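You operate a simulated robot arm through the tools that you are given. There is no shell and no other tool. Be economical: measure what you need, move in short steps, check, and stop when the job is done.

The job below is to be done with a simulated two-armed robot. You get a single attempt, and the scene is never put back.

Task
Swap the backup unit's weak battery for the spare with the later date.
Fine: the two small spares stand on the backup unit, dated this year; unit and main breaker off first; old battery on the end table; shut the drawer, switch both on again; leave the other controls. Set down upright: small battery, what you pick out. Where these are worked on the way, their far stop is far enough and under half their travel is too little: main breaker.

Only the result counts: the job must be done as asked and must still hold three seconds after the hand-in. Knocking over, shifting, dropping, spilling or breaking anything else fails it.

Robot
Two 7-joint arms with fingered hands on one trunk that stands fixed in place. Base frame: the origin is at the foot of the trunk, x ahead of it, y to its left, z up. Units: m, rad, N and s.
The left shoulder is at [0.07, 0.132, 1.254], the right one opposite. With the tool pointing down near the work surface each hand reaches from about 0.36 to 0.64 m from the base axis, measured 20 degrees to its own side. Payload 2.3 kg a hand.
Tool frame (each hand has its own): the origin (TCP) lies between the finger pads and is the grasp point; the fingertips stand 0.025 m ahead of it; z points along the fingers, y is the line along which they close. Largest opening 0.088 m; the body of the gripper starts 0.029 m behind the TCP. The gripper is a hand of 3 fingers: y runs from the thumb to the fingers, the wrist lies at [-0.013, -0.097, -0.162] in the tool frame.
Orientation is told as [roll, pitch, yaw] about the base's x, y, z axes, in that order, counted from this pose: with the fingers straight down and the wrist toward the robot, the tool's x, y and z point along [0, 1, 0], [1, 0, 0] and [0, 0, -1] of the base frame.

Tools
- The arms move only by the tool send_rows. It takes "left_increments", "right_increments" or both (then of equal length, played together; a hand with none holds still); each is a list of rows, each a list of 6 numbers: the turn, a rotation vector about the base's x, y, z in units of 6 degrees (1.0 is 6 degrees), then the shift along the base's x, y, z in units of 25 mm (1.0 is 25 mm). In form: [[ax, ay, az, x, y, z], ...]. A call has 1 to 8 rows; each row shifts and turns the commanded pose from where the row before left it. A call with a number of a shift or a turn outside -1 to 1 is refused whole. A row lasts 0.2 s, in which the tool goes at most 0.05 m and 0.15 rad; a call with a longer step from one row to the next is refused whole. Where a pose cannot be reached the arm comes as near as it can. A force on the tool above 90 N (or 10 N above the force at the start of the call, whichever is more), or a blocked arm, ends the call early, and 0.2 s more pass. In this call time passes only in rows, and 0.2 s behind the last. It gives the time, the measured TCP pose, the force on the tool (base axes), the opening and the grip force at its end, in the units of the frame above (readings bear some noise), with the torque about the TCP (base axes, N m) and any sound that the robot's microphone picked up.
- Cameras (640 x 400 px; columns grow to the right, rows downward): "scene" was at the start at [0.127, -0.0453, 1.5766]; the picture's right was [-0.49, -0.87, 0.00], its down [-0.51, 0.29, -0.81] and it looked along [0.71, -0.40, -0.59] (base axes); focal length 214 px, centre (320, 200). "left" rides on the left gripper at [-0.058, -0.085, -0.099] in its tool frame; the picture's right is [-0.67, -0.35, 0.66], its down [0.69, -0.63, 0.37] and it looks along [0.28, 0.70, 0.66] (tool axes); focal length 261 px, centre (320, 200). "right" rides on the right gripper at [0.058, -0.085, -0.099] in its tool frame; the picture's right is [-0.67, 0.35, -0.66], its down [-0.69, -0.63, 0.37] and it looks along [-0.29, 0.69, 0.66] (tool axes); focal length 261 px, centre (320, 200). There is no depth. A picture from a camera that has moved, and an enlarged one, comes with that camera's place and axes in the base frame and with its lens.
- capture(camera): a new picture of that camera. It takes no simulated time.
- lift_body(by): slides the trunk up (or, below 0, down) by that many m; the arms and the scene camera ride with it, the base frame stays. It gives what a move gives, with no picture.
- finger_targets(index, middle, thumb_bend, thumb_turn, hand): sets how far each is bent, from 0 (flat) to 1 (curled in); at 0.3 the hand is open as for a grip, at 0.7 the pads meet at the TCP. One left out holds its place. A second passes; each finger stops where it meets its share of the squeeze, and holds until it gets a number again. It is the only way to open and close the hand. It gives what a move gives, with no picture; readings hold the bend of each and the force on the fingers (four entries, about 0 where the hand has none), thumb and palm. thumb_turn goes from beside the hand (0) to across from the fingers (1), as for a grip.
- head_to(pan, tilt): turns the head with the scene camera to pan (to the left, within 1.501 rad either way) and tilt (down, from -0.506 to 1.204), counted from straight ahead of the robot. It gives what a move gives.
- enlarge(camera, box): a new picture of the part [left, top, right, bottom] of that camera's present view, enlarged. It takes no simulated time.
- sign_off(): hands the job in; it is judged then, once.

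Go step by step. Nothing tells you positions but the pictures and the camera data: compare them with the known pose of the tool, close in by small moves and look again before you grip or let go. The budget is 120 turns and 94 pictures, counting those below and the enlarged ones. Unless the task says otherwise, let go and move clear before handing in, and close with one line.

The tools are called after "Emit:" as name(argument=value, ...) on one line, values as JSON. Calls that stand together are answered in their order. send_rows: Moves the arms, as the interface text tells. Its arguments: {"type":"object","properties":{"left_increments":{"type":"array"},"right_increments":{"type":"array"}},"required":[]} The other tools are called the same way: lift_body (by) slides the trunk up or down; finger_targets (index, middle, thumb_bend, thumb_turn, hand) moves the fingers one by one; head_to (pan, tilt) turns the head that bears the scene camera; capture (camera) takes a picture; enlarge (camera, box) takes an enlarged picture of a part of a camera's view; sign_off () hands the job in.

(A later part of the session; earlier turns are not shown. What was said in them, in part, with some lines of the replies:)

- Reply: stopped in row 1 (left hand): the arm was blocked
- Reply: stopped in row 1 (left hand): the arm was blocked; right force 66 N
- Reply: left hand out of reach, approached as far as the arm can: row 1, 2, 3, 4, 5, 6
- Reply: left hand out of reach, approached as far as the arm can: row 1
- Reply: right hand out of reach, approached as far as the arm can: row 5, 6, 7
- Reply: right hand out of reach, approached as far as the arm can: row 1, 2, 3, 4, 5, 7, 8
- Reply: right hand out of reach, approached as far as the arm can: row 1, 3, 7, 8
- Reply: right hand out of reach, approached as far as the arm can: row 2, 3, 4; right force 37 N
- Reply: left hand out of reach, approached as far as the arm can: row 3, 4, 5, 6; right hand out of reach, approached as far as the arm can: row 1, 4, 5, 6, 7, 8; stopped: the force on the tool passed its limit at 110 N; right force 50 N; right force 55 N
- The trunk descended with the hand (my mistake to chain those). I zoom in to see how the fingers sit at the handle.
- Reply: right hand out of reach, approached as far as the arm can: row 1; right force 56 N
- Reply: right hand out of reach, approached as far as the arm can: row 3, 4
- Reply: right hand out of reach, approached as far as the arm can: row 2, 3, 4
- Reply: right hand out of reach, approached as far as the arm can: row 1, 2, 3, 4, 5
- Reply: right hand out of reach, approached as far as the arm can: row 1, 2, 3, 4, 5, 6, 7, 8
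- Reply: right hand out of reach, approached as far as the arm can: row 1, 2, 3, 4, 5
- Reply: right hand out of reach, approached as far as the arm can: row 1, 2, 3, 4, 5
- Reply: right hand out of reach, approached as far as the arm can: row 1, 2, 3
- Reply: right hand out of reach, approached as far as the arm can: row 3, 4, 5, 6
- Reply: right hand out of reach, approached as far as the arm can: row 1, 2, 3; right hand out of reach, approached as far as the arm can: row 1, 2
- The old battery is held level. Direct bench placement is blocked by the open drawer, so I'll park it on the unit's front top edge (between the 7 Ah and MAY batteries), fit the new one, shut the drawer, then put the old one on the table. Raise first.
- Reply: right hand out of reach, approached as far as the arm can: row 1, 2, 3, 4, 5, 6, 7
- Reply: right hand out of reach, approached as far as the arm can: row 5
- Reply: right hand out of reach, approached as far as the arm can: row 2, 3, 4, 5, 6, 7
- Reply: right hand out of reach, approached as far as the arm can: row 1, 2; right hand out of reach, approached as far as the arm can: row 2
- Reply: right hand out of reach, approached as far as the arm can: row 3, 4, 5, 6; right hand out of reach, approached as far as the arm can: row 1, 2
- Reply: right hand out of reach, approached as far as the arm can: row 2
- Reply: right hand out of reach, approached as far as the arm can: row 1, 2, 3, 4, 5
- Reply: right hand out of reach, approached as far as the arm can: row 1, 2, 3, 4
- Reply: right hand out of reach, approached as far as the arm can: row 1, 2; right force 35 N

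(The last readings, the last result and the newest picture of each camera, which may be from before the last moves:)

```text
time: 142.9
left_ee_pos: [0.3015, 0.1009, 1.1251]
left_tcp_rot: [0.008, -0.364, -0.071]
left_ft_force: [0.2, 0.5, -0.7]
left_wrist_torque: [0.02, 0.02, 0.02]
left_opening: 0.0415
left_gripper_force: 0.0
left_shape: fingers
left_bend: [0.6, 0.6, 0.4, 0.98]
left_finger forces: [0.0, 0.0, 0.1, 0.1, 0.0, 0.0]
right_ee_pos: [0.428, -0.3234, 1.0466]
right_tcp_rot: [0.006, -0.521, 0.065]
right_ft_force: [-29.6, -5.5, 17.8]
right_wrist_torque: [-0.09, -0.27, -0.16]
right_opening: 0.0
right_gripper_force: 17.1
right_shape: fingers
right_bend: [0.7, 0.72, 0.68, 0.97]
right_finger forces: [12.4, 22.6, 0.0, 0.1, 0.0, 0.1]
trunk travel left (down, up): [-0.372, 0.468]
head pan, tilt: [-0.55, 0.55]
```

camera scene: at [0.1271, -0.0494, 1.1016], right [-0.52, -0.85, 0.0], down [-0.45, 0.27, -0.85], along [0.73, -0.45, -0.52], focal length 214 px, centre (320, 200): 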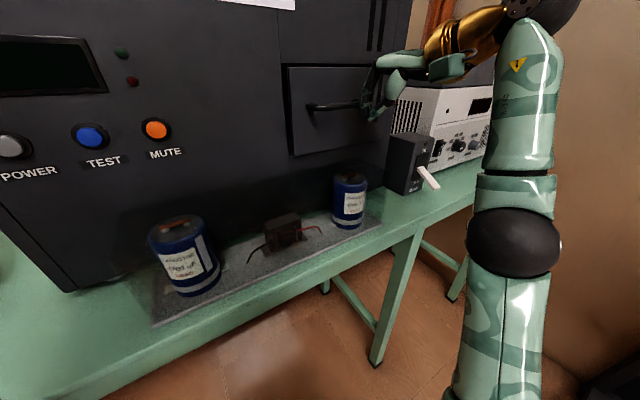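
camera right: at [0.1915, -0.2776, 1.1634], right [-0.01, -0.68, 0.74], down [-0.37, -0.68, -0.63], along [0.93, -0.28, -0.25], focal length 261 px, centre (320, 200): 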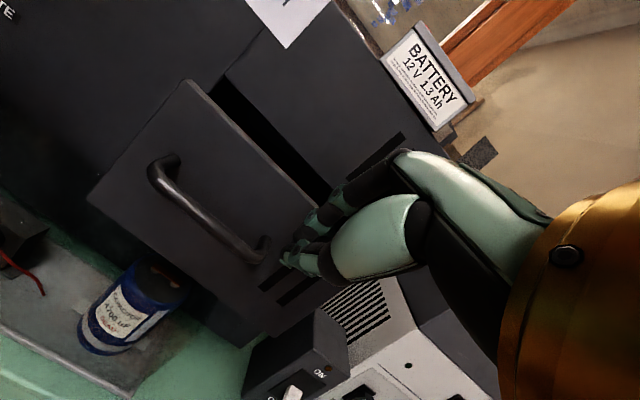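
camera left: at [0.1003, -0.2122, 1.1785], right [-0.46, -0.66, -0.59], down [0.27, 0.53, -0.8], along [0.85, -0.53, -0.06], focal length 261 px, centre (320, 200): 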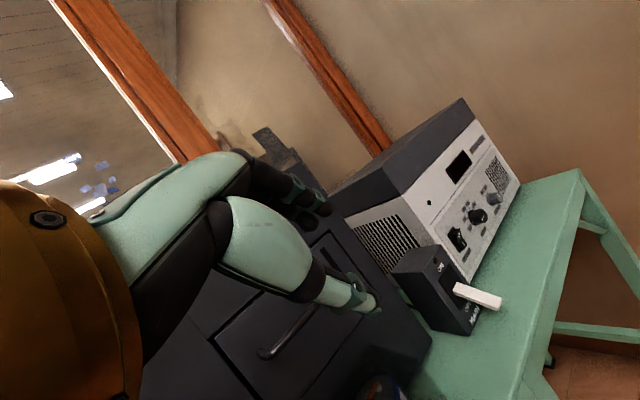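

It stopped with ~30 N at x≈0.428, which fits a closed drawer. I back off and look.

Emit:
send_rows(right_increments=[[0, 0, 0, -0.8, 0, 0], [0, 0, 0, -0.9, 0, 0.1], [0, 0, 0, -0.9, 0, 0.2]])

Emit:
enlarge(camera="scene", box=[260, 20, 500, 170])

```text
time: 143.7
left_ee_pos: [0.3169, 0.0999, 1.1206]
left_tcp_rot: [0.007, -0.348, -0.074]
left_ft_force: [0.1, 0.0, -0.7]
left_wrist_torque: [0.0, -0.01, 0.0]
left_opening: 0.0415
left_gripper_force: 0.1
left_shape: fingers
left_bend: [0.6, 0.6, 0.4, 0.98]
left_finger forces: [0.1, 0.0, 0.0, 0.0, 0.0, 0.0]
right_ee_pos: [0.386, -0.3304, 1.0554]
right_tcp_rot: [0.006, -0.5, 0.07]
right_ft_force: [-0.8, 0.6, 1.3]
right_wrist_torque: [0.01, -0.03, 0.01]
right_opening: 0.0002
right_gripper_force: 0.1
right_shape: fingers
right_bend: [0.7, 0.7, 0.7, 0.97]
right_finger forces: [0.0, 0.0, 0.0, 0.0, 0.0, 0.1]
right hand out of reach, approached as far as the arm can: row 3
trunk travel left (down, up): [-0.372, 0.468]
head pan, tilt: [-0.55, 0.55]
```

```text
2.67 times, centred on (380, 95) of scene
camera zoom: at [0.1263, -0.0493, 1.1437], right [-0.52, -0.85, 0.0], down [-0.44, 0.27, -0.85], along [0.73, -0.45, -0.52], focal length 572 px, centre (160, 480)
```

zoom: 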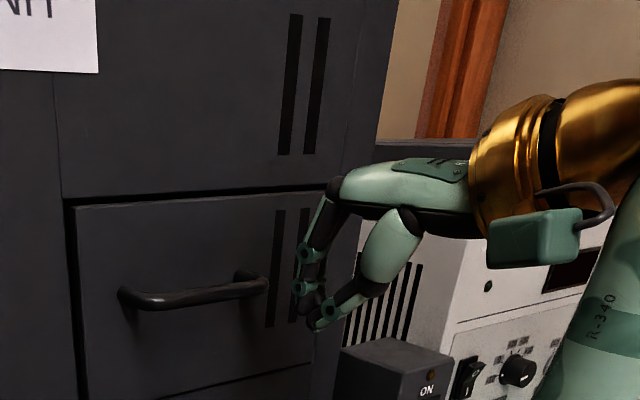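

The drawer is shut. Next I fetch the old battery from the unit's top: raise the trunk, open the fingers, and turn the hand down over it.

Emit:
lift_body(by=0.46)

Emit:
finger_targets(hand="right", index=0.38, middle=0.38, thumb_bend=0.36)

Emit:
send_rows(right_increments=[[0, 0.8, -0.1, 0.2, 0, -0.6], [0, 0.8, -0.1, 0.4, 0, -0.7], [0, 0.8, -0.1, 0.5, 0, -0.7], [0, 0.8, -0.1, 0.5, 0, -0.7], [0, 0.8, -0.1, 0.5, 0, -0.7], [0, 0.78, -0.17, 0.5, 0, -0.7]])

```text
refused: 0.46 is not a number from -0.4 to 0.4
```

```text
time: 144.7
left_ee_pos: [0.3181, 0.1004, 1.1203]
left_tcp_rot: [0.007, -0.347, -0.072]
left_ft_force: [0.2, -0.1, -0.2]
left_wrist_torque: [-0.01, 0.0, -0.05]
left_opening: 0.0412
left_gripper_force: 0.1
left_shape: fingers
left_bend: [0.6, 0.6, 0.4, 0.98]
left_finger forces: [0.1, 0.0, 0.0, 0.0, 0.0, 0.0]
right_ee_pos: [0.3876, -0.3303, 1.0552]
right_tcp_rot: [0.007, -0.5, 0.066]
right_ft_force: [-0.1, -0.2, -0.4]
right_wrist_torque: [0.0, 0.06, 0.02]
right_opening: 0.0696
right_gripper_force: 0.0
right_shape: fingers
right_bend: [0.38, 0.38, 0.36, 0.97]
right_finger forces: [0.0, 0.0, 0.0, 0.0, 0.1, 0.0]
trunk travel left (down, up): [-0.372, 0.468]
head pan, tilt: [-0.55, 0.55]
```

```text
time: 146.0
left_ee_pos: [0.3082, 0.1025, 1.1225]
left_tcp_rot: [0.005, -0.358, -0.065]
left_ft_force: [0.1, -0.1, 0.4]
left_wrist_torque: [0.03, 0.0, 0.0]
left_opening: 0.0413
left_gripper_force: 0.0
left_shape: fingers
left_bend: [0.6, 0.6, 0.4, 0.98]
left_finger forces: [0.0, 0.0, 0.0, 0.0, 0.0, 0.1]
right_ee_pos: [0.4375, -0.3299, 0.9726]
right_tcp_rot: [0.028, -0.076, 0.006]
right_ft_force: [-23.2, -3.6, 3.6]
right_wrist_torque: [-0.05, -0.46, -0.37]
right_opening: 0.0671
right_gripper_force: 12.1
right_shape: fingers
right_bend: [0.4, 0.58, 0.36, 0.98]
right_finger forces: [1.6, 21.1, 0.1, 0.0, 0.0, 1.3]
right hand out of reach, approached as far as the arm can: row 1, 6
trunk travel left (down, up): [-0.372, 0.468]
head pan, tilt: [-0.55, 0.55]
stopped in row 6 (right hand): the arm was blocked; the commanded pose is now the measured one
```

The lift was refused (limit 0.4) so the hand moved down at the drawer front instead. I take a look before freeing it.

Emit:
enlarge(camera="scene", box=[260, 20, 500, 170])

```text
2.67 times, centred on (380, 95) of scene
camera zoom: at [0.1169, -0.0495, 1.1451], right [-0.52, -0.85, -0.01], down [-0.44, 0.27, -0.86], along [0.73, -0.45, -0.52], focal length 572 px, centre (160, 480)
```

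zoom: 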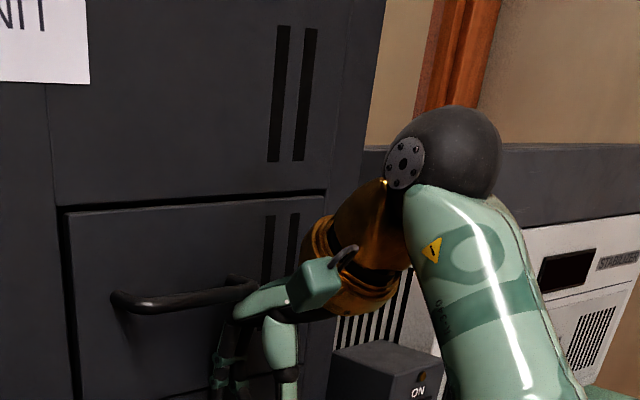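

The hand sits below the bar's right end, not hooked. I back out toward −x and slightly right.

Emit:
send_rows(right_increments=[[0, 0, 0, -0.4, -0.2, -0.2], [0, 0, 0, -0.5, -0.4, -0.1], [0, 0, 0, -0.5, -0.5, 0], [0, 0, 0, -0.5, -0.5, 0], [0, 0, 0, -0.5, -0.5, 0]])

```text
time: 147.2
left_ee_pos: [0.3179, 0.1014, 1.1206]
left_tcp_rot: [0.006, -0.349, -0.066]
left_ft_force: [0.0, 0.6, -0.5]
left_wrist_torque: [0.0, 0.03, -0.01]
left_opening: 0.0416
left_gripper_force: 0.0
left_shape: fingers
left_bend: [0.6, 0.6, 0.4, 0.98]
left_finger forces: [0.0, 0.0, 0.0, 0.1, 0.0, 0.0]
right_ee_pos: [0.3847, -0.383, 0.9604]
right_tcp_rot: [0.027, -0.067, 0.006]
right_ft_force: [0.1, 0.6, -0.7]
right_wrist_torque: [-0.03, 0.01, -0.01]
right_opening: 0.0698
right_gripper_force: 0.0
right_shape: fingers
right_bend: [0.38, 0.38, 0.36, 0.98]
right_finger forces: [0.0, 0.1, 0.0, 0.0, 0.0, 0.0]
right hand out of reach, approached as far as the arm can: row 1
trunk travel left (down, up): [-0.372, 0.468]
head pan, tilt: [-0.55, 0.55]
```

Free. Now I raise the trunk in two steps and go over the old battery.

Emit:
lift_body(by=0.4)

Emit:
lift_body(by=0.064)

Emit:
send_rows(right_increments=[[-0.1, 0.2, 0, 0.7, 0.2, -0.4], [-0.1, 0.2, 0, 0.8, 0.3, -0.4], [-0.1, 0.2, 0, 0.8, 0.3, -0.5], [0, 0.1, 0, 0.8, 0.3, -0.5], [0, 0, 0, 0.8, 0.2, -0.6], [0, 0, 0, 0.7, 0.2, -0.6]])

Emit:
capture(camera="right")

```text
time: 151.1
left_ee_pos: [0.3181, 0.1005, 1.5191]
left_tcp_rot: [0.005, -0.346, -0.066]
left_ft_force: [1.0, -0.1, 0.1]
left_wrist_torque: [-0.02, -0.01, -0.01]
left_opening: 0.0414
left_gripper_force: 0.0
left_shape: fingers
left_bend: [0.6, 0.6, 0.4, 0.98]
left_finger forces: [0.1, 0.0, 0.1, 0.1, 0.0, 0.1]
right_ee_pos: [0.3841, -0.3828, 1.3601]
right_tcp_rot: [0.025, -0.067, 0.007]
right_ft_force: [0.8, 0.5, 0.4]
right_wrist_torque: [0.0, 0.01, 0.0]
right_opening: 0.0698
right_gripper_force: 0.1
right_shape: fingers
right_bend: [0.38, 0.38, 0.36, 0.98]
right_finger forces: [0.1, 0.0, 0.1, 0.0, 0.0, 0.0]
trunk travel left (down, up): [-0.772, 0.068]
head pan, tilt: [-0.55, 0.55]
```

```text
time: 152.1
left_ee_pos: [0.3193, 0.1016, 1.5843]
left_tcp_rot: [0.007, -0.348, -0.066]
left_ft_force: [-0.6, -1.0, -0.5]
left_wrist_torque: [-0.02, 0.0, -0.02]
left_opening: 0.0414
left_gripper_force: 0.1
left_shape: fingers
left_bend: [0.6, 0.6, 0.4, 0.98]
left_finger forces: [0.0, 0.1, 0.0, 0.0, 0.1, 0.0]
right_ee_pos: [0.3846, -0.3821, 1.4252]
right_tcp_rot: [0.027, -0.067, 0.007]
right_ft_force: [0.0, 0.1, -0.8]
right_wrist_torque: [0.0, 0.02, 0.02]
right_opening: 0.0697
right_gripper_force: 0.1
right_shape: fingers
right_bend: [0.38, 0.38, 0.36, 0.98]
right_finger forces: [0.0, 0.1, 0.1, 0.1, 0.0, 0.0]
trunk travel left (down, up): [-0.836, 0.004]
head pan, tilt: [-0.55, 0.55]
```

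```text
time: 153.5
left_ee_pos: [0.3207, 0.1015, 1.5833]
left_tcp_rot: [0.007, -0.346, -0.066]
left_ft_force: [0.7, 0.6, -0.8]
left_wrist_torque: [-0.02, 0.02, -0.02]
left_opening: 0.0413
left_gripper_force: 0.1
left_shape: fingers
left_bend: [0.6, 0.6, 0.4, 0.98]
left_finger forces: [0.0, 0.0, 0.0, 0.1, 0.0, 0.0]
right_ee_pos: [0.5007, -0.3452, 1.3474]
right_tcp_rot: [-0.004, 0.006, 0.008]
right_ft_force: [0.7, 0.6, -0.3]
right_wrist_torque: [0.0, 0.02, 0.01]
right_opening: 0.0696
right_gripper_force: 0.1
right_shape: fingers
right_bend: [0.38, 0.38, 0.36, 0.98]
right_finger forces: [0.0, 0.0, 0.0, 0.0, 0.0, 0.1]
trunk travel left (down, up): [-0.836, 0.004]
head pan, tilt: [-0.55, 0.55]
```

```text
5 pictures are left
camera right: at [0.4163, -0.2867, 1.4472], right [0.36, -0.66, 0.66], down [-0.63, -0.69, -0.36], along [0.69, -0.28, -0.66], focal length 261 px, centre (320, 200)
```

right: 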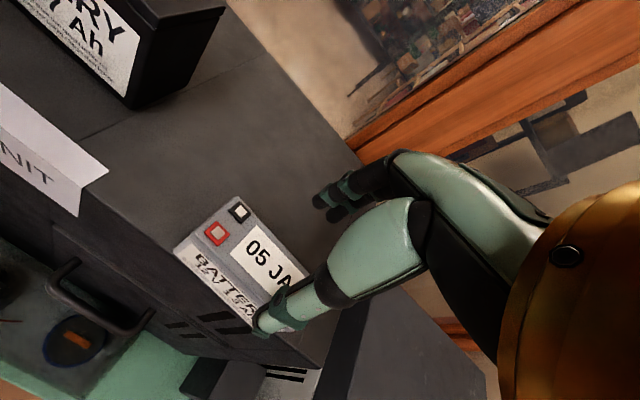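

Aligned over the old battery (centre ≈(0.503,-0.338)). I lower 0.066 m and grip.

Emit:
lift_body(by=-0.066)

Emit:
finger_targets(hand="right", index=0.7, middle=0.7, thumb_bend=0.7)

Emit:
lift_body(by=0.066)

```text
time: 154.5
left_ee_pos: [0.3184, 0.1018, 1.5176]
left_tcp_rot: [0.008, -0.348, -0.066]
left_ft_force: [-0.4, -0.1, 0.7]
left_wrist_torque: [0.02, 0.03, -0.01]
left_opening: 0.0414
left_gripper_force: 0.1
left_shape: fingers
left_bend: [0.6, 0.6, 0.4, 0.98]
left_finger forces: [0.0, 0.0, 0.0, 0.1, 0.0, 0.0]
right_ee_pos: [0.4991, -0.3445, 1.2816]
right_tcp_rot: [-0.004, 0.004, 0.008]
right_ft_force: [-0.2, 0.1, 0.4]
right_wrist_torque: [0.0, -0.03, 0.02]
right_opening: 0.0695
right_gripper_force: 0.1
right_shape: fingers
right_bend: [0.38, 0.38, 0.36, 0.98]
right_finger forces: [0.0, 0.0, 0.1, 0.1, 0.1, 0.0]
trunk travel left (down, up): [-0.77, 0.07]
head pan, tilt: [-0.55, 0.55]
```

```text
time: 155.5
left_ee_pos: [0.3193, 0.1007, 1.5176]
left_tcp_rot: [0.006, -0.348, -0.066]
left_ft_force: [-0.2, -0.7, -0.3]
left_wrist_torque: [-0.01, 0.01, -0.01]
left_opening: 0.0413
left_gripper_force: 0.2
left_shape: fingers
left_bend: [0.6, 0.6, 0.4, 0.98]
left_finger forces: [0.0, 0.0, 0.0, 0.0, 0.0, 0.0]
right_ee_pos: [0.5006, -0.3433, 1.2811]
right_tcp_rot: [-0.004, 0.004, 0.008]
right_ft_force: [2.0, 0.5, 1.8]
right_wrist_torque: [-0.09, -0.29, 0.0]
right_opening: 0.0368
right_gripper_force: 16.5
right_shape: fingers
right_bend: [0.56, 0.6, 0.52, 0.96]
right_finger forces: [9.4, 8.5, 0.0, 0.1, 15.1, 0.1]
trunk travel left (down, up): [-0.77, 0.07]
head pan, tilt: [-0.55, 0.55]
```

```text
time: 156.6
left_ee_pos: [0.3198, 0.1003, 1.5838]
left_tcp_rot: [0.007, -0.344, -0.067]
left_ft_force: [0.4, 0.2, -0.1]
left_wrist_torque: [-0.01, 0.02, 0.03]
left_opening: 0.0413
left_gripper_force: 0.1
left_shape: fingers
left_bend: [0.6, 0.6, 0.4, 0.98]
left_finger forces: [0.0, 0.0, 0.0, 0.0, 0.0, 0.0]
right_ee_pos: [0.5009, -0.3455, 1.3461]
right_tcp_rot: [-0.004, 0.006, 0.009]
right_ft_force: [-0.3, -0.6, -5.5]
right_wrist_torque: [0.01, -0.08, 0.02]
right_opening: 0.0367
right_gripper_force: 15.2
right_shape: fingers
right_bend: [0.56, 0.61, 0.52, 0.96]
right_finger forces: [8.6, 6.9, 0.0, 0.0, 15.5, 0.0]
trunk travel left (down, up): [-0.836, 0.004]
head pan, tilt: [-0.55, 0.55]
```

Held. I move back and right to above the free table spot near (0.40,-0.436).

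Emit:
send_rows(right_increments=[[0, 0, 0, -0.8, -0.5, 0.1], [0, 0, 0, -0.8, -0.7, 0.1], [0, 0, 0, -0.8, -0.8, 0], [0, 0, 0, -0.8, -0.8, 0], [0, 0, 0, -0.8, -0.8, 0]])

Emit:
lift_body(by=-0.35)

Emit:
capture(camera="right")

```text
time: 157.8
left_ee_pos: [0.3179, 0.0986, 1.5841]
left_tcp_rot: [0.009, -0.348, -0.067]
left_ft_force: [-0.4, 0.4, -0.1]
left_wrist_torque: [-0.01, 0.0, 0.01]
left_opening: 0.0416
left_gripper_force: 0.0
left_shape: fingers
left_bend: [0.6, 0.6, 0.4, 0.98]
left_finger forces: [0.1, 0.1, 0.0, 0.0, 0.1, 0.1]
right_ee_pos: [0.3973, -0.4365, 1.3523]
right_tcp_rot: [-0.004, 0.005, 0.008]
right_ft_force: [0.6, -0.6, -5.7]
right_wrist_torque: [-0.03, -0.05, 0.0]
right_opening: 0.0366
right_gripper_force: 15.8
right_shape: fingers
right_bend: [0.57, 0.61, 0.52, 0.96]
right_finger forces: [8.7, 6.8, 0.0, 0.1, 15.4, 0.1]
trunk travel left (down, up): [-0.836, 0.004]
head pan, tilt: [-0.55, 0.55]
```

```text
time: 161.2
left_ee_pos: [0.319, 0.1001, 1.2334]
left_tcp_rot: [0.005, -0.346, -0.067]
left_ft_force: [0.5, 0.1, -0.2]
left_wrist_torque: [-0.02, 0.04, 0.0]
left_opening: 0.0412
left_gripper_force: 0.2
left_shape: fingers
left_bend: [0.6, 0.6, 0.4, 0.98]
left_finger forces: [0.1, 0.1, 0.1, 0.1, 0.0, 0.1]
right_ee_pos: [0.3993, -0.4353, 1.0023]
right_tcp_rot: [-0.004, 0.007, 0.007]
right_ft_force: [-0.2, -0.5, -6.3]
right_wrist_torque: [-0.05, -0.04, 0.03]
right_opening: 0.0367
right_gripper_force: 15.7
right_shape: fingers
right_bend: [0.57, 0.61, 0.52, 0.96]
right_finger forces: [8.7, 6.9, 0.0, 0.0, 15.2, 0.0]
trunk travel left (down, up): [-0.486, 0.354]
head pan, tilt: [-0.55, 0.55]
```

```text
4 pictures are left
camera right: at [0.3146, -0.3781, 1.1029], right [0.36, -0.67, 0.66], down [-0.63, -0.69, -0.36], along [0.69, -0.28, -0.66], focal length 261 px, centre (320, 200)
```

right: 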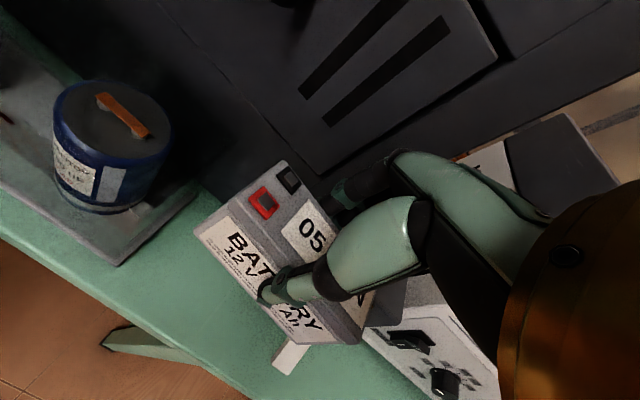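

The spot is clear: mat edge y≈-0.364, battery would span ≈-0.384..-0.477. I lower it carefully.

Emit:
lift_body(by=-0.125)

Emit:
lift_body(by=-0.008)

```text
time: 162.7
left_ee_pos: [0.3184, 0.1011, 1.1082]
left_tcp_rot: [0.007, -0.347, -0.067]
left_ft_force: [0.6, -0.3, -1.5]
left_wrist_torque: [0.04, 0.0, 0.02]
left_opening: 0.0414
left_gripper_force: 0.0
left_shape: fingers
left_bend: [0.6, 0.6, 0.4, 0.98]
left_finger forces: [0.0, 0.0, 0.0, 0.0, 0.0, 0.0]
right_ee_pos: [0.3982, -0.4352, 0.8772]
right_tcp_rot: [-0.003, 0.005, 0.006]
right_ft_force: [0.0, 0.5, -5.8]
right_wrist_torque: [-0.01, -0.04, 0.0]
right_opening: 0.0369
right_gripper_force: 15.3
right_shape: fingers
right_bend: [0.57, 0.61, 0.52, 0.96]
right_finger forces: [8.7, 6.8, 0.1, 0.1, 15.4, 0.0]
trunk travel left (down, up): [-0.361, 0.479]
head pan, tilt: [-0.55, 0.55]
```

```text
time: 163.3
left_ee_pos: [0.3194, 0.1002, 1.1011]
left_tcp_rot: [0.007, -0.346, -0.065]
left_ft_force: [-0.3, 0.0, 0.1]
left_wrist_torque: [0.03, -0.01, -0.01]
left_opening: 0.0414
left_gripper_force: 0.1
left_shape: fingers
left_bend: [0.6, 0.6, 0.4, 0.98]
left_finger forces: [0.1, 0.0, 0.0, 0.0, 0.0, 0.1]
right_ee_pos: [0.3983, -0.4353, 0.8706]
right_tcp_rot: [-0.002, 0.005, 0.008]
right_ft_force: [0.0, -0.2, -5.9]
right_wrist_torque: [-0.01, -0.01, 0.03]
right_opening: 0.0365
right_gripper_force: 15.5
right_shape: fingers
right_bend: [0.57, 0.61, 0.52, 0.96]
right_finger forces: [8.7, 6.8, 0.2, 0.0, 15.4, 0.0]
trunk travel left (down, up): [-0.353, 0.487]
head pan, tilt: [-0.55, 0.55]
```

Emit:
lift_body(by=-0.006)

Emit:
lift_body(by=-0.005)

```text
time: 163.9
left_ee_pos: [0.3183, 0.1003, 1.0961]
left_tcp_rot: [0.008, -0.348, -0.066]
left_ft_force: [0.0, -0.6, 0.9]
left_wrist_torque: [0.04, 0.01, -0.04]
left_opening: 0.0415
left_gripper_force: 0.1
left_shape: fingers
left_bend: [0.6, 0.6, 0.4, 0.98]
left_finger forces: [0.0, 0.1, 0.1, 0.0, 0.0, 0.0]
right_ee_pos: [0.3985, -0.4355, 0.8649]
right_tcp_rot: [-0.003, 0.005, 0.008]
right_ft_force: [0.5, -0.1, -5.7]
right_wrist_torque: [0.03, -0.04, 0.01]
right_opening: 0.0366
right_gripper_force: 15.3
right_shape: fingers
right_bend: [0.57, 0.61, 0.52, 0.96]
right_finger forces: [8.7, 6.8, 0.0, 0.0, 15.3, 0.0]
trunk travel left (down, up): [-0.347, 0.493]
head pan, tilt: [-0.55, 0.55]
```

```text
time: 164.4
left_ee_pos: [0.3186, 0.1004, 1.0902]
left_tcp_rot: [0.005, -0.347, -0.066]
left_ft_force: [-0.2, 0.7, -0.4]
left_wrist_torque: [-0.03, -0.01, -0.01]
left_opening: 0.0411
left_gripper_force: 0.1
left_shape: fingers
left_bend: [0.6, 0.6, 0.4, 0.98]
left_finger forces: [0.0, 0.1, 0.0, 0.0, 0.1, 0.1]
right_ee_pos: [0.3988, -0.4355, 0.8592]
right_tcp_rot: [-0.003, 0.005, 0.007]
right_ft_force: [-0.3, -0.6, -5.6]
right_wrist_torque: [0.0, -0.02, -0.01]
right_opening: 0.0368
right_gripper_force: 15.0
right_shape: fingers
right_bend: [0.57, 0.61, 0.52, 0.96]
right_finger forces: [8.8, 6.7, 0.0, 0.0, 15.4, 0.1]
trunk travel left (down, up): [-0.342, 0.498]
head pan, tilt: [-0.55, 0.55]
```

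No contact yet; I keep lowering in small steps.

Emit:
lift_body(by=-0.006)

Emit:
lift_body(by=-0.005)

Emit:
lift_body(by=-0.005)

```text
time: 164.9
left_ee_pos: [0.3187, 0.1001, 1.0831]
left_tcp_rot: [0.006, -0.346, -0.067]
left_ft_force: [-0.5, -0.1, 0.4]
left_wrist_torque: [0.0, 0.01, -0.01]
left_opening: 0.0415
left_gripper_force: 0.1
left_shape: fingers
left_bend: [0.6, 0.6, 0.4, 0.98]
left_finger forces: [0.0, 0.1, 0.0, 0.0, 0.0, 0.0]
right_ee_pos: [0.3982, -0.4358, 0.8546]
right_tcp_rot: [-0.003, 0.006, 0.007]
right_ft_force: [-0.8, -0.5, -5.4]
right_wrist_torque: [-0.04, -0.05, -0.01]
right_opening: 0.0364
right_gripper_force: 15.7
right_shape: fingers
right_bend: [0.57, 0.61, 0.52, 0.96]
right_finger forces: [8.5, 6.9, 0.1, 0.0, 15.5, 0.1]
trunk travel left (down, up): [-0.336, 0.504]
head pan, tilt: [-0.55, 0.55]
```

```text
time: 165.5
left_ee_pos: [0.3163, 0.1023, 1.0803]
left_tcp_rot: [0.004, -0.347, -0.067]
left_ft_force: [0.7, 0.1, -1.7]
left_wrist_torque: [-0.01, -0.01, 0.01]
left_opening: 0.0416
left_gripper_force: 0.1
left_shape: fingers
left_bend: [0.6, 0.6, 0.4, 0.98]
left_finger forces: [0.0, 0.1, 0.0, 0.1, 0.1, 0.0]
right_ee_pos: [0.3968, -0.4336, 0.8524]
right_tcp_rot: [-0.005, -0.001, 0.006]
right_ft_force: [2.0, -4.3, 12.7]
right_wrist_torque: [-0.12, -0.32, -0.03]
right_opening: 0.0371
right_gripper_force: 18.3
right_shape: fingers
right_bend: [0.57, 0.61, 0.52, 0.96]
right_finger forces: [10.0, 9.4, 0.0, 0.0, 17.0, 0.0]
trunk travel left (down, up): [-0.331, 0.509]
head pan, tilt: [-0.55, 0.55]
```

```text
time: 166.0
left_ee_pos: [0.3158, 0.1039, 1.0746]
left_tcp_rot: [0.002, -0.351, -0.066]
left_ft_force: [-0.6, -0.2, -0.4]
left_wrist_torque: [-0.03, 0.01, -0.01]
left_opening: 0.0415
left_gripper_force: 0.0
left_shape: fingers
left_bend: [0.6, 0.6, 0.4, 0.98]
left_finger forces: [0.0, 0.0, 0.1, 0.0, 0.0, 0.0]
right_ee_pos: [0.3961, -0.4316, 0.8472]
right_tcp_rot: [-0.007, -0.003, 0.009]
right_ft_force: [6.7, -7.4, 27.2]
right_wrist_torque: [-0.13, -0.45, -0.07]
right_opening: 0.0368
right_gripper_force: 19.4
right_shape: fingers
right_bend: [0.56, 0.6, 0.53, 0.96]
right_finger forces: [11.8, 11.1, 0.0, 0.0, 15.7, 0.0]
trunk travel left (down, up): [-0.326, 0.514]
head pan, tilt: [-0.55, 0.55]
```

Contact found at TCP z≈0.853. I ease up 6 mm, release and rise clear.

Emit:
lift_body(by=0.006)

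Emit:
finger_targets(hand="right", index=0.4, middle=0.4, thumb_bend=0.36)

Emit:
lift_body(by=0.2)

Emit:
capture(camera="right")

```text
time: 166.6
left_ee_pos: [0.3166, 0.1019, 1.0795]
left_tcp_rot: [0.005, -0.349, -0.065]
left_ft_force: [0.0, -0.7, 0.1]
left_wrist_torque: [-0.02, 0.02, 0.0]
left_opening: 0.0415
left_gripper_force: 0.1
left_shape: fingers
left_bend: [0.6, 0.6, 0.4, 0.98]
left_finger forces: [0.0, 0.1, 0.0, 0.0, 0.0, 0.0]
right_ee_pos: [0.397, -0.4344, 0.8497]
right_tcp_rot: [-0.005, 0.008, 0.006]
right_ft_force: [0.6, 0.7, 4.0]
right_wrist_torque: [-0.01, -0.24, 0.02]
right_opening: 0.0368
right_gripper_force: 16.0
right_shape: fingers
right_bend: [0.57, 0.6, 0.53, 0.96]
right_finger forces: [9.0, 8.0, 0.1, 0.0, 15.3, 0.0]
trunk travel left (down, up): [-0.332, 0.508]
head pan, tilt: [-0.55, 0.55]
```

```text
time: 167.6
left_ee_pos: [0.3181, 0.1013, 1.0798]
left_tcp_rot: [0.008, -0.348, -0.066]
left_ft_force: [0.6, -0.2, -0.1]
left_wrist_torque: [0.0, 0.01, 0.0]
left_opening: 0.0416
left_gripper_force: 0.1
left_shape: fingers
left_bend: [0.6, 0.6, 0.4, 0.98]
left_finger forces: [0.0, 0.1, 0.0, 0.0, 0.0, 0.0]
right_ee_pos: [0.3978, -0.4349, 0.8499]
right_tcp_rot: [-0.005, 0.004, 0.007]
right_ft_force: [1.2, 0.0, -0.2]
right_wrist_torque: [-0.01, 0.0, 0.01]
right_opening: 0.0672
right_gripper_force: 0.1
right_shape: fingers
right_bend: [0.4, 0.4, 0.36, 0.97]
right_finger forces: [0.0, 0.0, 0.0, 0.1, 0.1, 0.1]
trunk travel left (down, up): [-0.332, 0.508]
head pan, tilt: [-0.55, 0.55]
```

```text
time: 169.8
left_ee_pos: [0.3185, 0.1015, 1.28]
left_tcp_rot: [0.005, -0.348, -0.066]
left_ft_force: [-0.2, -0.4, -0.6]
left_wrist_torque: [-0.01, -0.01, 0.03]
left_opening: 0.0412
left_gripper_force: 0.1
left_shape: fingers
left_bend: [0.6, 0.6, 0.4, 0.98]
left_finger forces: [0.0, 0.0, 0.1, 0.1, 0.1, 0.0]
right_ee_pos: [0.3979, -0.435, 1.05]
right_tcp_rot: [-0.005, 0.004, 0.006]
right_ft_force: [-1.0, 0.0, 0.2]
right_wrist_torque: [-0.02, -0.03, -0.04]
right_opening: 0.0672
right_gripper_force: 0.0
right_shape: fingers
right_bend: [0.4, 0.4, 0.36, 0.97]
right_finger forces: [0.0, 0.1, 0.1, 0.0, 0.0, 0.0]
trunk travel left (down, up): [-0.532, 0.308]
head pan, tilt: [-0.55, 0.55]
```

```text
3 pictures are left
camera right: at [0.3137, -0.377, 1.1496], right [0.36, -0.66, 0.66], down [-0.63, -0.69, -0.36], along [0.69, -0.28, -0.66], focal length 261 px, centre (320, 200)
```

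right: 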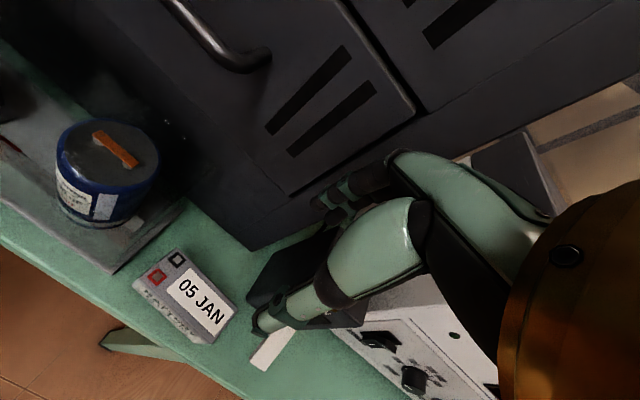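

The old battery stands upright on the table. Next the breaker: I'll come from the front with the thumb under the lever. I swing the hand back, tilt it to ~60° forward pitch, at y≈-0.53.

Emit:
finger_targets(hand="right", index=0.4, middle=0.4, thumb_bend=0.5)

Emit:
send_rows(right_increments=[[0, -1, 0, -0.5, -0.5, 0], [0, -1, 0, -0.5, -0.5, 0], [0, -1, 0, -0.5, -0.5, 0], [0, -1, 0, -0.5, -0.5, 0], [0, -1, 0, -0.5, -0.5, -0.1], [0, -1, 0, -0.4, -0.5, -0.1], [0, -1, 0, -0.3, -0.4, -0.1], [0, -1, 0, -0.3, -0.4, -0.1]])

Emit:
send_rows(right_increments=[[0, -1, 0, 0, 0, -0.3], [0, -1, 0, 0, 0, -0.3], [0, 0, 0, 0, 0, -0.3]])

```text
time: 170.8
left_ee_pos: [0.3179, 0.1018, 1.2801]
left_tcp_rot: [0.007, -0.346, -0.067]
left_ft_force: [0.3, 0.1, -0.2]
left_wrist_torque: [-0.01, 0.01, 0.01]
left_opening: 0.0413
left_gripper_force: 0.0
left_shape: fingers
left_bend: [0.6, 0.6, 0.4, 0.98]
left_finger forces: [0.1, 0.0, 0.0, 0.0, 0.0, 0.0]
right_ee_pos: [0.3984, -0.4353, 1.0497]
right_tcp_rot: [-0.005, 0.005, 0.008]
right_ft_force: [0.8, -0.4, 0.7]
right_wrist_torque: [0.02, 0.02, 0.0]
right_opening: 0.053
right_gripper_force: 0.0
right_shape: fingers
right_bend: [0.4, 0.4, 0.5, 0.97]
right_finger forces: [0.1, 0.1, 0.1, 0.1, 0.0, 0.0]
trunk travel left (down, up): [-0.532, 0.308]
head pan, tilt: [-0.55, 0.55]
```

```text
time: 172.6
left_ee_pos: [0.3178, 0.1006, 1.2793]
left_tcp_rot: [0.007, -0.347, -0.065]
left_ft_force: [-0.2, 0.8, 0.0]
left_wrist_torque: [0.0, -0.02, 0.0]
left_opening: 0.0412
left_gripper_force: 0.1
left_shape: fingers
left_bend: [0.6, 0.6, 0.4, 0.98]
left_finger forces: [0.1, 0.0, 0.1, 0.1, 0.1, 0.0]
right_ee_pos: [0.3103, -0.5304, 1.0398]
right_tcp_rot: [-0.011, -0.836, 0.011]
right_ft_force: [0.1, 0.0, -0.3]
right_wrist_torque: [0.01, -0.02, -0.02]
right_opening: 0.0527
right_gripper_force: 0.1
right_shape: fingers
right_bend: [0.4, 0.4, 0.5, 0.97]
right_finger forces: [0.0, 0.1, 0.0, 0.1, 0.0, 0.1]
trunk travel left (down, up): [-0.532, 0.308]
head pan, tilt: [-0.55, 0.55]
```

```text
time: 173.3
left_ee_pos: [0.3185, 0.1018, 1.2814]
left_tcp_rot: [0.008, -0.347, -0.067]
left_ft_force: [-0.2, 0.2, 0.0]
left_wrist_torque: [0.01, -0.02, 0.0]
left_opening: 0.0412
left_gripper_force: 0.1
left_shape: fingers
left_bend: [0.6, 0.6, 0.4, 0.98]
left_finger forces: [0.0, 0.0, 0.0, 0.0, 0.1, 0.0]
right_ee_pos: [0.3118, -0.5283, 1.0172]
right_tcp_rot: [-0.017, -1.044, 0.015]
right_ft_force: [-0.3, 0.3, 0.5]
right_wrist_torque: [-0.01, 0.0, 0.02]
right_opening: 0.0531
right_gripper_force: 0.0
right_shape: fingers
right_bend: [0.4, 0.4, 0.5, 0.97]
right_finger forces: [0.0, 0.0, 0.2, 0.0, 0.0, 0.0]
trunk travel left (down, up): [-0.532, 0.308]
head pan, tilt: [-0.55, 0.55]
```

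No reach trouble. I lower 0.148 m so the thumb is just below lever height, in front of it, then look.

Emit:
lift_body(by=-0.148)

Emit:
head_to(pan=-0.8, tilt=0.6)

Emit:
enlarge(camera="scene", box=[280, 120, 480, 245])

```text
time: 175.1
left_ee_pos: [0.3185, 0.1019, 1.1313]
left_tcp_rot: [0.007, -0.347, -0.064]
left_ft_force: [0.5, 0.8, 0.3]
left_wrist_torque: [-0.02, 0.0, -0.01]
left_opening: 0.0415
left_gripper_force: 0.1
left_shape: fingers
left_bend: [0.6, 0.6, 0.4, 0.98]
left_finger forces: [0.0, 0.0, 0.0, 0.0, 0.0, 0.0]
right_ee_pos: [0.3117, -0.5278, 0.8687]
right_tcp_rot: [-0.018, -1.039, 0.013]
right_ft_force: [-0.1, 0.2, -0.6]
right_wrist_torque: [0.03, -0.01, -0.01]
right_opening: 0.0527
right_gripper_force: 0.1
right_shape: fingers
right_bend: [0.4, 0.4, 0.5, 0.97]
right_finger forces: [0.1, 0.0, 0.0, 0.1, 0.0, 0.0]
trunk travel left (down, up): [-0.384, 0.456]
head pan, tilt: [-0.55, 0.55]
```

```text
time: 175.8
left_ee_pos: [0.3183, 0.1011, 1.1321]
left_tcp_rot: [0.006, -0.347, -0.066]
left_ft_force: [-0.7, -0.4, -0.3]
left_wrist_torque: [0.0, -0.03, 0.01]
left_opening: 0.0414
left_gripper_force: 0.1
left_shape: fingers
left_bend: [0.6, 0.6, 0.4, 0.98]
left_finger forces: [0.0, 0.0, 0.1, 0.1, 0.0, 0.0]
right_ee_pos: [0.3114, -0.5283, 0.8687]
right_tcp_rot: [-0.017, -1.042, 0.015]
right_ft_force: [-1.2, 0.8, -0.9]
right_wrist_torque: [-0.05, -0.01, 0.04]
right_opening: 0.0531
right_gripper_force: 0.0
right_shape: fingers
right_bend: [0.4, 0.4, 0.5, 0.97]
right_finger forces: [0.0, 0.1, 0.1, 0.0, 0.0, 0.0]
trunk travel left (down, up): [-0.384, 0.456]
head pan, tilt: [-0.799, 0.6]
```

```text
3.20 times, centred on (380, 182) of scene
camera zoom: at [0.1122, -0.0659, 1.1512], right [-0.72, -0.7, 0.0], down [-0.39, 0.41, -0.83], along [0.58, -0.59, -0.56], focal length 686 px, centre (128, 256)
```

zoom: 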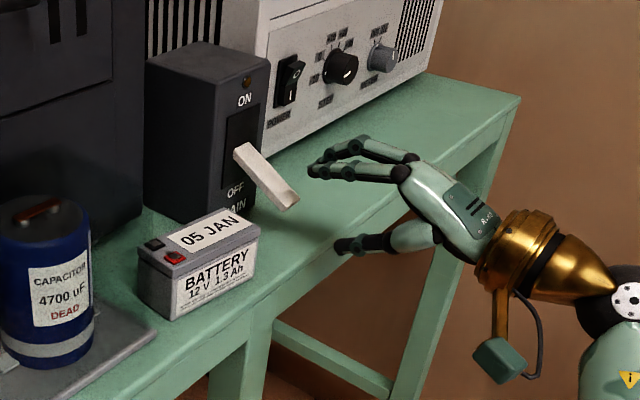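

Thumb tip (0.320,-0.53,0.839) versus lever tip (0.380,-0.54,0.856). I lower 6 mm, shift 8 mm right and slide under the lever.

Emit:
lift_body(by=-0.006)

Emit:
send_rows(right_increments=[[0, 0, 0, 0.3, -0.35, 0], [0, 0, 0, 0.7, 0, 0], [0, 0, 0, 0.7, 0, 0], [0, 0, 0, 0.7, 0, 0], [0, 0, 0, 0.4, 0, 0]])

```text
time: 176.4
left_ee_pos: [0.3174, 0.1017, 1.1255]
left_tcp_rot: [0.006, -0.347, -0.066]
left_ft_force: [-0.5, 0.4, 0.2]
left_wrist_torque: [0.01, 0.02, 0.01]
left_opening: 0.0415
left_gripper_force: 0.0
left_shape: fingers
left_bend: [0.6, 0.6, 0.4, 0.98]
left_finger forces: [0.1, 0.0, 0.0, 0.0, 0.1, 0.0]
right_ee_pos: [0.3113, -0.5276, 0.8638]
right_tcp_rot: [-0.017, -1.043, 0.015]
right_ft_force: [0.2, 1.0, 0.4]
right_wrist_torque: [0.0, 0.03, 0.01]
right_opening: 0.053
right_gripper_force: 0.1
right_shape: fingers
right_bend: [0.4, 0.4, 0.5, 0.97]
right_finger forces: [0.0, 0.1, 0.0, 0.1, 0.0, 0.0]
trunk travel left (down, up): [-0.378, 0.462]
head pan, tilt: [-0.799, 0.6]
```

```text
time: 177.6
left_ee_pos: [0.318, 0.1008, 1.1256]
left_tcp_rot: [0.007, -0.346, -0.066]
left_ft_force: [-0.5, 0.3, -0.2]
left_wrist_torque: [0.0, -0.02, -0.01]
left_opening: 0.0413
left_gripper_force: 0.0
left_shape: fingers
left_bend: [0.6, 0.6, 0.4, 0.98]
left_finger forces: [0.0, 0.0, 0.1, 0.1, 0.0, 0.0]
right_ee_pos: [0.3798, -0.5374, 0.8646]
right_tcp_rot: [-0.016, -1.044, 0.015]
right_ft_force: [-0.8, 0.4, -1.1]
right_wrist_torque: [-0.02, 0.03, 0.01]
right_opening: 0.0532
right_gripper_force: 1.0
right_shape: fingers
right_bend: [0.4, 0.4, 0.49, 0.97]
right_finger forces: [0.0, 0.1, 0.1, 0.1, 0.9, 0.0]
trunk travel left (down, up): [-0.378, 0.462]
head pan, tilt: [-0.799, 0.6]
```

The thumb touches the lever's underside. I raise straight up 0.07 m.

Emit:
lift_body(by=0.05)

Emit:
lift_body(by=0.02)

```text
time: 178.5
left_ee_pos: [0.3216, 0.1025, 1.1758]
left_tcp_rot: [0.007, -0.346, -0.064]
left_ft_force: [-0.1, -0.3, -0.5]
left_wrist_torque: [0.01, 0.0, 0.02]
left_opening: 0.0414
left_gripper_force: 0.1
left_shape: fingers
left_bend: [0.6, 0.6, 0.4, 0.98]
left_finger forces: [0.0, 0.0, 0.0, 0.0, 0.0, 0.0]
right_ee_pos: [0.3837, -0.5377, 0.9134]
right_tcp_rot: [-0.014, -1.041, 0.017]
right_ft_force: [0.3, 0.4, -0.3]
right_wrist_torque: [-0.01, 0.01, 0.0]
right_opening: 0.0529
right_gripper_force: 0.0
right_shape: fingers
right_bend: [0.4, 0.4, 0.5, 0.98]
right_finger forces: [0.0, 0.1, 0.0, 0.0, 0.0, 0.1]
trunk travel left (down, up): [-0.428, 0.412]
head pan, tilt: [-0.799, 0.6]
```

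```text
time: 179.2
left_ee_pos: [0.3181, 0.1012, 1.1978]
left_tcp_rot: [0.007, -0.347, -0.066]
left_ft_force: [0.2, -1.0, 0.0]
left_wrist_torque: [-0.02, 0.01, 0.02]
left_opening: 0.0414
left_gripper_force: 0.0
left_shape: fingers
left_bend: [0.6, 0.6, 0.4, 0.98]
left_finger forces: [0.0, 0.1, 0.1, 0.0, 0.0, 0.0]
right_ee_pos: [0.3808, -0.5378, 0.9344]
right_tcp_rot: [-0.015, -1.041, 0.014]
right_ft_force: [-0.8, -0.3, -0.3]
right_wrist_torque: [-0.01, 0.0, -0.01]
right_opening: 0.0529
right_gripper_force: 0.2
right_shape: fingers
right_bend: [0.4, 0.4, 0.49, 0.97]
right_finger forces: [0.1, 0.0, 0.0, 0.0, 0.2, 0.0]
trunk travel left (down, up): [-0.448, 0.392]
head pan, tilt: [-0.799, 0.6]
```

Emit:
lift_body(by=0.008)

Emit:
enlarge(camera="scene", box=[280, 120, 480, 245])

```text
time: 179.8
left_ee_pos: [0.3188, 0.0999, 1.2039]
left_tcp_rot: [0.008, -0.348, -0.066]
left_ft_force: [-0.4, -0.1, 0.7]
left_wrist_torque: [-0.02, -0.02, -0.03]
left_opening: 0.0415
left_gripper_force: 0.1
left_shape: fingers
left_bend: [0.6, 0.6, 0.4, 0.98]
left_finger forces: [0.0, 0.1, 0.1, 0.0, 0.0, 0.1]
right_ee_pos: [0.3806, -0.5385, 0.942]
right_tcp_rot: [-0.015, -1.042, 0.012]
right_ft_force: [-1.0, 0.7, -3.9]
right_wrist_torque: [0.0, 0.04, -0.02]
right_opening: 0.0575
right_gripper_force: 2.1
right_shape: fingers
right_bend: [0.4, 0.4, 0.46, 0.97]
right_finger forces: [0.0, 0.0, 0.0, 0.0, 3.8, 0.0]
trunk travel left (down, up): [-0.456, 0.384]
head pan, tilt: [-0.799, 0.6]
```

```text
3.20 times, centred on (380, 182) of scene
camera zoom: at [0.1124, -0.0668, 1.2231], right [-0.72, -0.7, 0.0], down [-0.39, 0.41, -0.82], along [0.57, -0.59, -0.57], focal length 686 px, centre (128, 256)
```

zoom: 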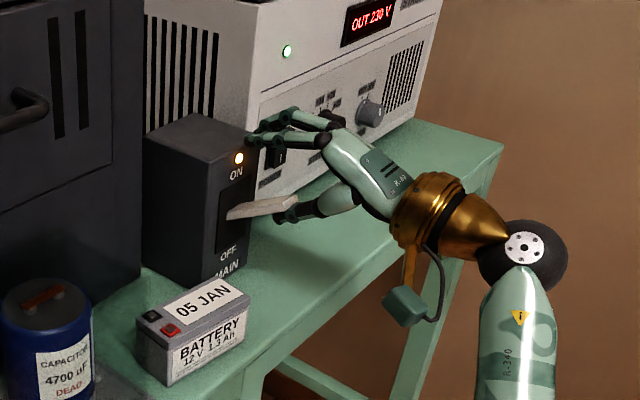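

The breaker is on (LED lit, supply shows 230 V). I ease down 6 mm and withdraw straight back, then lift away.

Emit:
lift_body(by=-0.006)

Emit:
send_rows(right_increments=[[0, 0, 0, -0.6, 0, 0], [0, 0, 0, -0.8, 0, 0], [0, 0, 0, -0.8, 0, 0], [0, 0, 0, -0.7, 0, 0]])

```text
time: 180.3
left_ee_pos: [0.3184, 0.1008, 1.1975]
left_tcp_rot: [0.007, -0.349, -0.067]
left_ft_force: [0.2, 0.8, -0.4]
left_wrist_torque: [-0.03, 0.0, -0.01]
left_opening: 0.0414
left_gripper_force: 0.2
left_shape: fingers
left_bend: [0.6, 0.6, 0.4, 0.98]
left_finger forces: [0.0, 0.1, 0.0, 0.0, 0.0, 0.0]
right_ee_pos: [0.3807, -0.5389, 0.9362]
right_tcp_rot: [-0.016, -1.044, 0.015]
right_ft_force: [-1.1, -0.2, -0.5]
right_wrist_torque: [0.04, 0.06, -0.02]
right_opening: 0.0538
right_gripper_force: 0.6
right_shape: fingers
right_bend: [0.4, 0.4, 0.49, 0.97]
right_finger forces: [0.0, 0.0, 0.0, 0.0, 1.3, 0.1]
trunk travel left (down, up): [-0.45, 0.39]
head pan, tilt: [-0.799, 0.6]
```

```text
time: 181.3
left_ee_pos: [0.3172, 0.102, 1.1981]
left_tcp_rot: [0.007, -0.346, -0.066]
left_ft_force: [-0.7, 0.5, 0.6]
left_wrist_torque: [-0.01, -0.03, -0.01]
left_opening: 0.0413
left_gripper_force: 0.1
left_shape: fingers
left_bend: [0.6, 0.6, 0.4, 0.98]
left_finger forces: [0.0, 0.0, 0.0, 0.0, 0.1, 0.1]
right_ee_pos: [0.3066, -0.5387, 0.9374]
right_tcp_rot: [-0.017, -1.041, 0.013]
right_ft_force: [0.4, -0.3, 0.4]
right_wrist_torque: [0.0, -0.02, 0.04]
right_opening: 0.0529
right_gripper_force: 0.1
right_shape: fingers
right_bend: [0.4, 0.4, 0.5, 0.97]
right_finger forces: [0.0, 0.1, 0.0, 0.0, 0.0, 0.0]
trunk travel left (down, up): [-0.45, 0.39]
head pan, tilt: [-0.799, 0.6]
```

Next the POWER button with the left hand. I move the right hand back and up out of the way, and tilt the left hand forward with pinched fingers.

Emit:
finger_targets(hand="left", index=0.7, middle=0.7, thumb_bend=0.7)

Emit:
send_rows(left_increments=[[0, -0.8, 0.1, 0.5, 0.07, 0.45], [0, -0.8, 0.1, 0.5, 0.07, 0.45], [0, -0.8, 0.1, 0.5, 0.07, 0.4], [0, -0.8, 0.1, 0.5, 0.07, 0.4], [0, -0.8, 0.1, 0.5, 0.07, 0.4], [0, -0.8, 0.1, 0.5, 0.07, 0.3]], right_increments=[[0, 0, 0, -0.4, 0, 1], [0, 0, 0, -0.4, 0, 1], [0, 0, 0, -0.4, 0, 1], [0, 0, 0, -0.4, 0, 1], [0, 0, 0, -0.4, 0, 1], [0, 0, 0, -0.2, 0, 1]])

```text
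time: 182.3
left_ee_pos: [0.3179, 0.1013, 1.1982]
left_tcp_rot: [0.008, -0.348, -0.066]
left_ft_force: [0.4, 0.0, -0.5]
left_wrist_torque: [-0.02, 0.01, 0.04]
left_opening: 0.0001
left_gripper_force: 0.1
left_shape: fingers
left_bend: [0.7, 0.7, 0.7, 0.98]
left_finger forces: [0.0, 0.1, 0.0, 0.0, 0.1, 0.0]
right_ee_pos: [0.3094, -0.538, 0.9384]
right_tcp_rot: [-0.018, -1.042, 0.012]
right_ft_force: [0.8, -0.1, 0.3]
right_wrist_torque: [0.02, -0.01, 0.04]
right_opening: 0.0526
right_gripper_force: 0.0
right_shape: fingers
right_bend: [0.4, 0.4, 0.5, 0.97]
right_finger forces: [0.0, 0.1, 0.0, 0.1, 0.0, 0.0]
trunk travel left (down, up): [-0.45, 0.39]
head pan, tilt: [-0.799, 0.6]
```

```text
time: 183.7
left_ee_pos: [0.3925, 0.113, 1.258]
left_tcp_rot: [0.031, -0.853, -0.018]
left_ft_force: [0.1, 0.2, 0.7]
left_wrist_torque: [-0.01, -0.02, -0.02]
left_opening: 0.0
left_gripper_force: 0.2
left_shape: fingers
left_bend: [0.7, 0.7, 0.7, 0.98]
left_finger forces: [0.1, 0.0, 0.0, 0.0, 0.0, 0.0]
right_ee_pos: [0.2529, -0.5389, 1.0873]
right_tcp_rot: [-0.016, -1.045, 0.012]
right_ft_force: [-0.6, -0.6, 0.5]
right_wrist_torque: [0.03, 0.03, -0.01]
right_opening: 0.0528
right_gripper_force: 0.1
right_shape: fingers
right_bend: [0.4, 0.4, 0.5, 0.97]
right_finger forces: [0.1, 0.1, 0.0, 0.1, 0.1, 0.0]
trunk travel left (down, up): [-0.45, 0.39]
head pan, tilt: [-0.799, 0.6]
```

Good pose. I lower the trunk 0.213 m so the tips are at button height.

Emit:
lift_body(by=-0.213)

Emit:
send_rows(left_increments=[[0, 0, 0, 0.7, -0.1, 0], [0, 0, 0, 0.7, 0, -0.1], [0, 0, 0, 0.5, 0, -0.1]])

```text
time: 186.0
left_ee_pos: [0.3935, 0.1135, 1.0453]
left_tcp_rot: [0.032, -0.851, -0.017]
left_ft_force: [0.5, 0.1, 0.5]
left_wrist_torque: [0.0, -0.02, -0.03]
left_opening: 0.0001
left_gripper_force: 0.0
left_shape: fingers
left_bend: [0.7, 0.7, 0.7, 0.98]
left_finger forces: [0.0, 0.1, 0.1, 0.1, 0.0, 0.0]
right_ee_pos: [0.2545, -0.5401, 0.872]
right_tcp_rot: [-0.018, -1.044, 0.013]
right_ft_force: [-0.2, -0.5, 0.1]
right_wrist_torque: [0.01, 0.02, 0.03]
right_opening: 0.0527
right_gripper_force: 0.0
right_shape: fingers
right_bend: [0.4, 0.4, 0.5, 0.97]
right_finger forces: [0.0, 0.0, 0.0, 0.0, 0.0, 0.0]
trunk travel left (down, up): [-0.237, 0.603]
head pan, tilt: [-0.799, 0.6]
```

```text
time: 186.8
left_ee_pos: [0.4421, 0.1104, 1.0394]
left_tcp_rot: [0.031, -0.849, -0.02]
left_ft_force: [-0.1, 1.1, 0.6]
left_wrist_torque: [0.01, -0.01, 0.01]
left_opening: 0.0
left_gripper_force: 0.0
left_shape: fingers
left_bend: [0.7, 0.7, 0.7, 0.98]
left_finger forces: [0.0, 0.0, 0.1, 0.0, 0.1, 0.0]
right_ee_pos: [0.2548, -0.5389, 0.8739]
right_tcp_rot: [-0.015, -1.042, 0.014]
right_ft_force: [0.2, 0.1, -0.4]
right_wrist_torque: [0.0, 0.02, -0.01]
right_opening: 0.0526
right_gripper_force: 0.1
right_shape: fingers
right_bend: [0.4, 0.4, 0.5, 0.97]
right_finger forces: [0.0, 0.1, 0.0, 0.0, 0.0, 0.0]
trunk travel left (down, up): [-0.237, 0.603]
head pan, tilt: [-0.799, 0.6]
```

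I raise ~5 mm and press forward in small steps, listening for the click.

Emit:
send_rows(left_increments=[[0, 0, 0, 0.3, 0, 0.25], [0, 0, 0, 0.25, 0, 0], [0, 0, 0, 0.25, 0, 0]])

```text
time: 187.6
left_ee_pos: [0.4503, 0.1126, 1.0361]
left_tcp_rot: [0.032, -0.851, -0.016]
left_ft_force: [-1.0, 0.2, 0.2]
left_wrist_torque: [0.0, -0.02, 0.01]
left_opening: 0.0001
left_gripper_force: 0.1
left_shape: fingers
left_bend: [0.7, 0.7, 0.7, 0.98]
left_finger forces: [0.0, 0.3, 0.0, 0.1, 0.1, 0.0]
left hand out of reach, approached as far as the arm can: row 1, 3
right_ee_pos: [0.2539, -0.5409, 0.8748]
right_tcp_rot: [-0.018, -1.043, 0.014]
right_ft_force: [0.6, -0.9, -0.7]
right_wrist_torque: [-0.01, -0.02, 0.01]
right_opening: 0.0527
right_gripper_force: 0.1
right_shape: fingers
right_bend: [0.4, 0.4, 0.5, 0.97]
right_finger forces: [0.0, 0.0, 0.0, 0.0, 0.1, 0.0]
trunk travel left (down, up): [-0.237, 0.603]
head pan, tilt: [-0.799, 0.6]
```

Slightly out of reach; I raise the trunk 12 mm and press again.

Emit:
lift_body(by=0.014)

Emit:
send_rows(left_increments=[[0, 0, 0, 0.3, 0, -0.15], [0, 0, 0, 0.3, 0, -0.1]])

```text
time: 188.2
left_ee_pos: [0.4514, 0.114, 1.0512]
left_tcp_rot: [0.031, -0.85, -0.018]
left_ft_force: [0.4, -0.3, -0.1]
left_wrist_torque: [0.02, 0.01, -0.02]
left_opening: 0.0001
left_gripper_force: 0.0
left_shape: fingers
left_bend: [0.7, 0.7, 0.7, 0.98]
left_finger forces: [0.0, 0.0, 0.0, 0.0, 0.0, 0.0]
right_ee_pos: [0.2551, -0.5404, 0.8876]
right_tcp_rot: [-0.018, -1.042, 0.014]
right_ft_force: [-0.5, 0.0, 0.2]
right_wrist_torque: [0.03, 0.0, 0.01]
right_opening: 0.0527
right_gripper_force: 0.1
right_shape: fingers
right_bend: [0.4, 0.4, 0.5, 0.97]
right_finger forces: [0.0, 0.0, 0.0, 0.0, 0.1, 0.0]
trunk travel left (down, up): [-0.251, 0.589]
head pan, tilt: [-0.799, 0.6]
```

```text
time: 188.8
left_ee_pos: [0.4622, 0.1126, 1.0454]
left_tcp_rot: [0.032, -0.856, -0.017]
left_ft_force: [-10.4, -1.2, 3.7]
left_wrist_torque: [0.0, -0.11, 0.02]
left_opening: 0.0
left_gripper_force: 5.3
left_shape: fingers
left_bend: [0.7, 0.71, 0.7, 0.98]
left_finger forces: [4.9, 6.3, 0.1, 0.0, 0.0, 0.1]
right_ee_pos: [0.2503, -0.5399, 0.8896]
right_tcp_rot: [-0.016, -1.047, 0.013]
right_ft_force: [0.2, -0.1, -0.2]
right_wrist_torque: [0.0, -0.01, 0.0]
right_opening: 0.0527
right_gripper_force: 0.1
right_shape: fingers
right_bend: [0.4, 0.4, 0.5, 0.97]
right_finger forces: [0.1, 0.0, 0.1, 0.1, 0.0, 0.0]
trunk travel left (down, up): [-0.251, 0.589]
head pan, tilt: [-0.799, 0.6]
heard: click
```

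Click heard. I withdraw the left hand and take the last picture of the panel.

Emit:
send_rows(left_increments=[[0, 0, 0, -0.7, 0, 0.1], [0, 0, 0, -0.8, 0, 0.1], [0, 0, 0, -0.8, 0.1, 0.2]])

Emit:
head_to(pan=-0.3, tilt=0.15)

Emit:
capture(camera="scene")

```text
time: 189.6
left_ee_pos: [0.4092, 0.1149, 1.0538]
left_tcp_rot: [0.031, -0.85, -0.018]
left_ft_force: [-0.7, 0.1, -0.9]
left_wrist_torque: [-0.03, 0.01, 0.0]
left_opening: 0.0
left_gripper_force: 0.0
left_shape: fingers
left_bend: [0.7, 0.7, 0.7, 0.98]
left_finger forces: [0.0, 0.0, 0.0, 0.0, 0.0, 0.1]
right_ee_pos: [0.2542, -0.5407, 0.8876]
right_tcp_rot: [-0.018, -1.043, 0.015]
right_ft_force: [0.6, 0.5, 0.3]
right_wrist_torque: [0.0, 0.0, -0.01]
right_opening: 0.0527
right_gripper_force: 0.1
right_shape: fingers
right_bend: [0.4, 0.4, 0.5, 0.97]
right_finger forces: [0.1, 0.0, 0.0, 0.0, 0.0, 0.0]
trunk travel left (down, up): [-0.251, 0.589]
head pan, tilt: [-0.799, 0.6]
```

```text
time: 190.5
left_ee_pos: [0.4092, 0.1145, 1.0536]
left_tcp_rot: [0.031, -0.852, -0.019]
left_ft_force: [-0.2, -0.2, 0.6]
left_wrist_torque: [-0.01, 0.04, 0.04]
left_opening: 0.0
left_gripper_force: 0.0
left_shape: fingers
left_bend: [0.7, 0.7, 0.7, 0.98]
left_finger forces: [0.0, 0.0, 0.0, 0.1, 0.0, 0.0]
right_ee_pos: [0.2538, -0.539, 0.8882]
right_tcp_rot: [-0.016, -1.042, 0.014]
right_ft_force: [-0.2, 0.1, 0.1]
right_wrist_torque: [-0.03, 0.02, 0.0]
right_opening: 0.0532
right_gripper_force: 0.0
right_shape: fingers
right_bend: [0.4, 0.4, 0.5, 0.97]
right_finger forces: [0.1, 0.1, 0.0, 0.0, 0.0, 0.1]
trunk travel left (down, up): [-0.251, 0.589]
head pan, tilt: [-0.3, 0.15]
```

```text
0 pictures are left
camera scene: at [0.1391, -0.0301, 1.0596], right [-0.3, -0.95, 0.0], down [-0.14, 0.04, -0.99], along [0.94, -0.29, -0.15], focal length 214 px, centre (320, 200)
```

scene: 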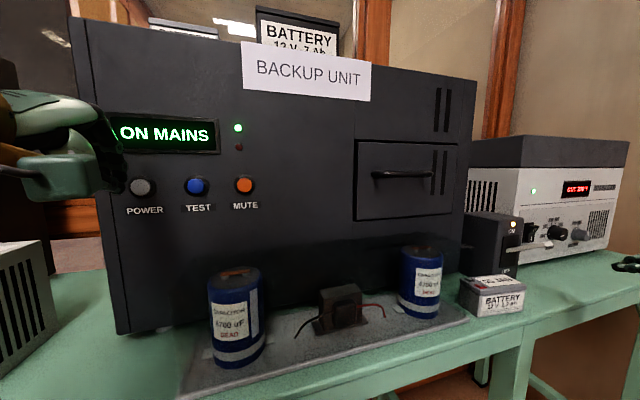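

The display reads ON MAINS, the breaker LED is lit, the drawer is shut and the old battery stands on the table. Both hands are clear, so I hand in.

Emit:
sign_off()

```text
The job is handed in.
```

I swapped the weak 05 JAN battery for the 20 MAY spare. The drawer is shut, and the main breaker and the unit are both back on; the unit now shows ON MAINS. The old battery stands upright on the green table under the unit, the only table in reach, so I took it as the end table.
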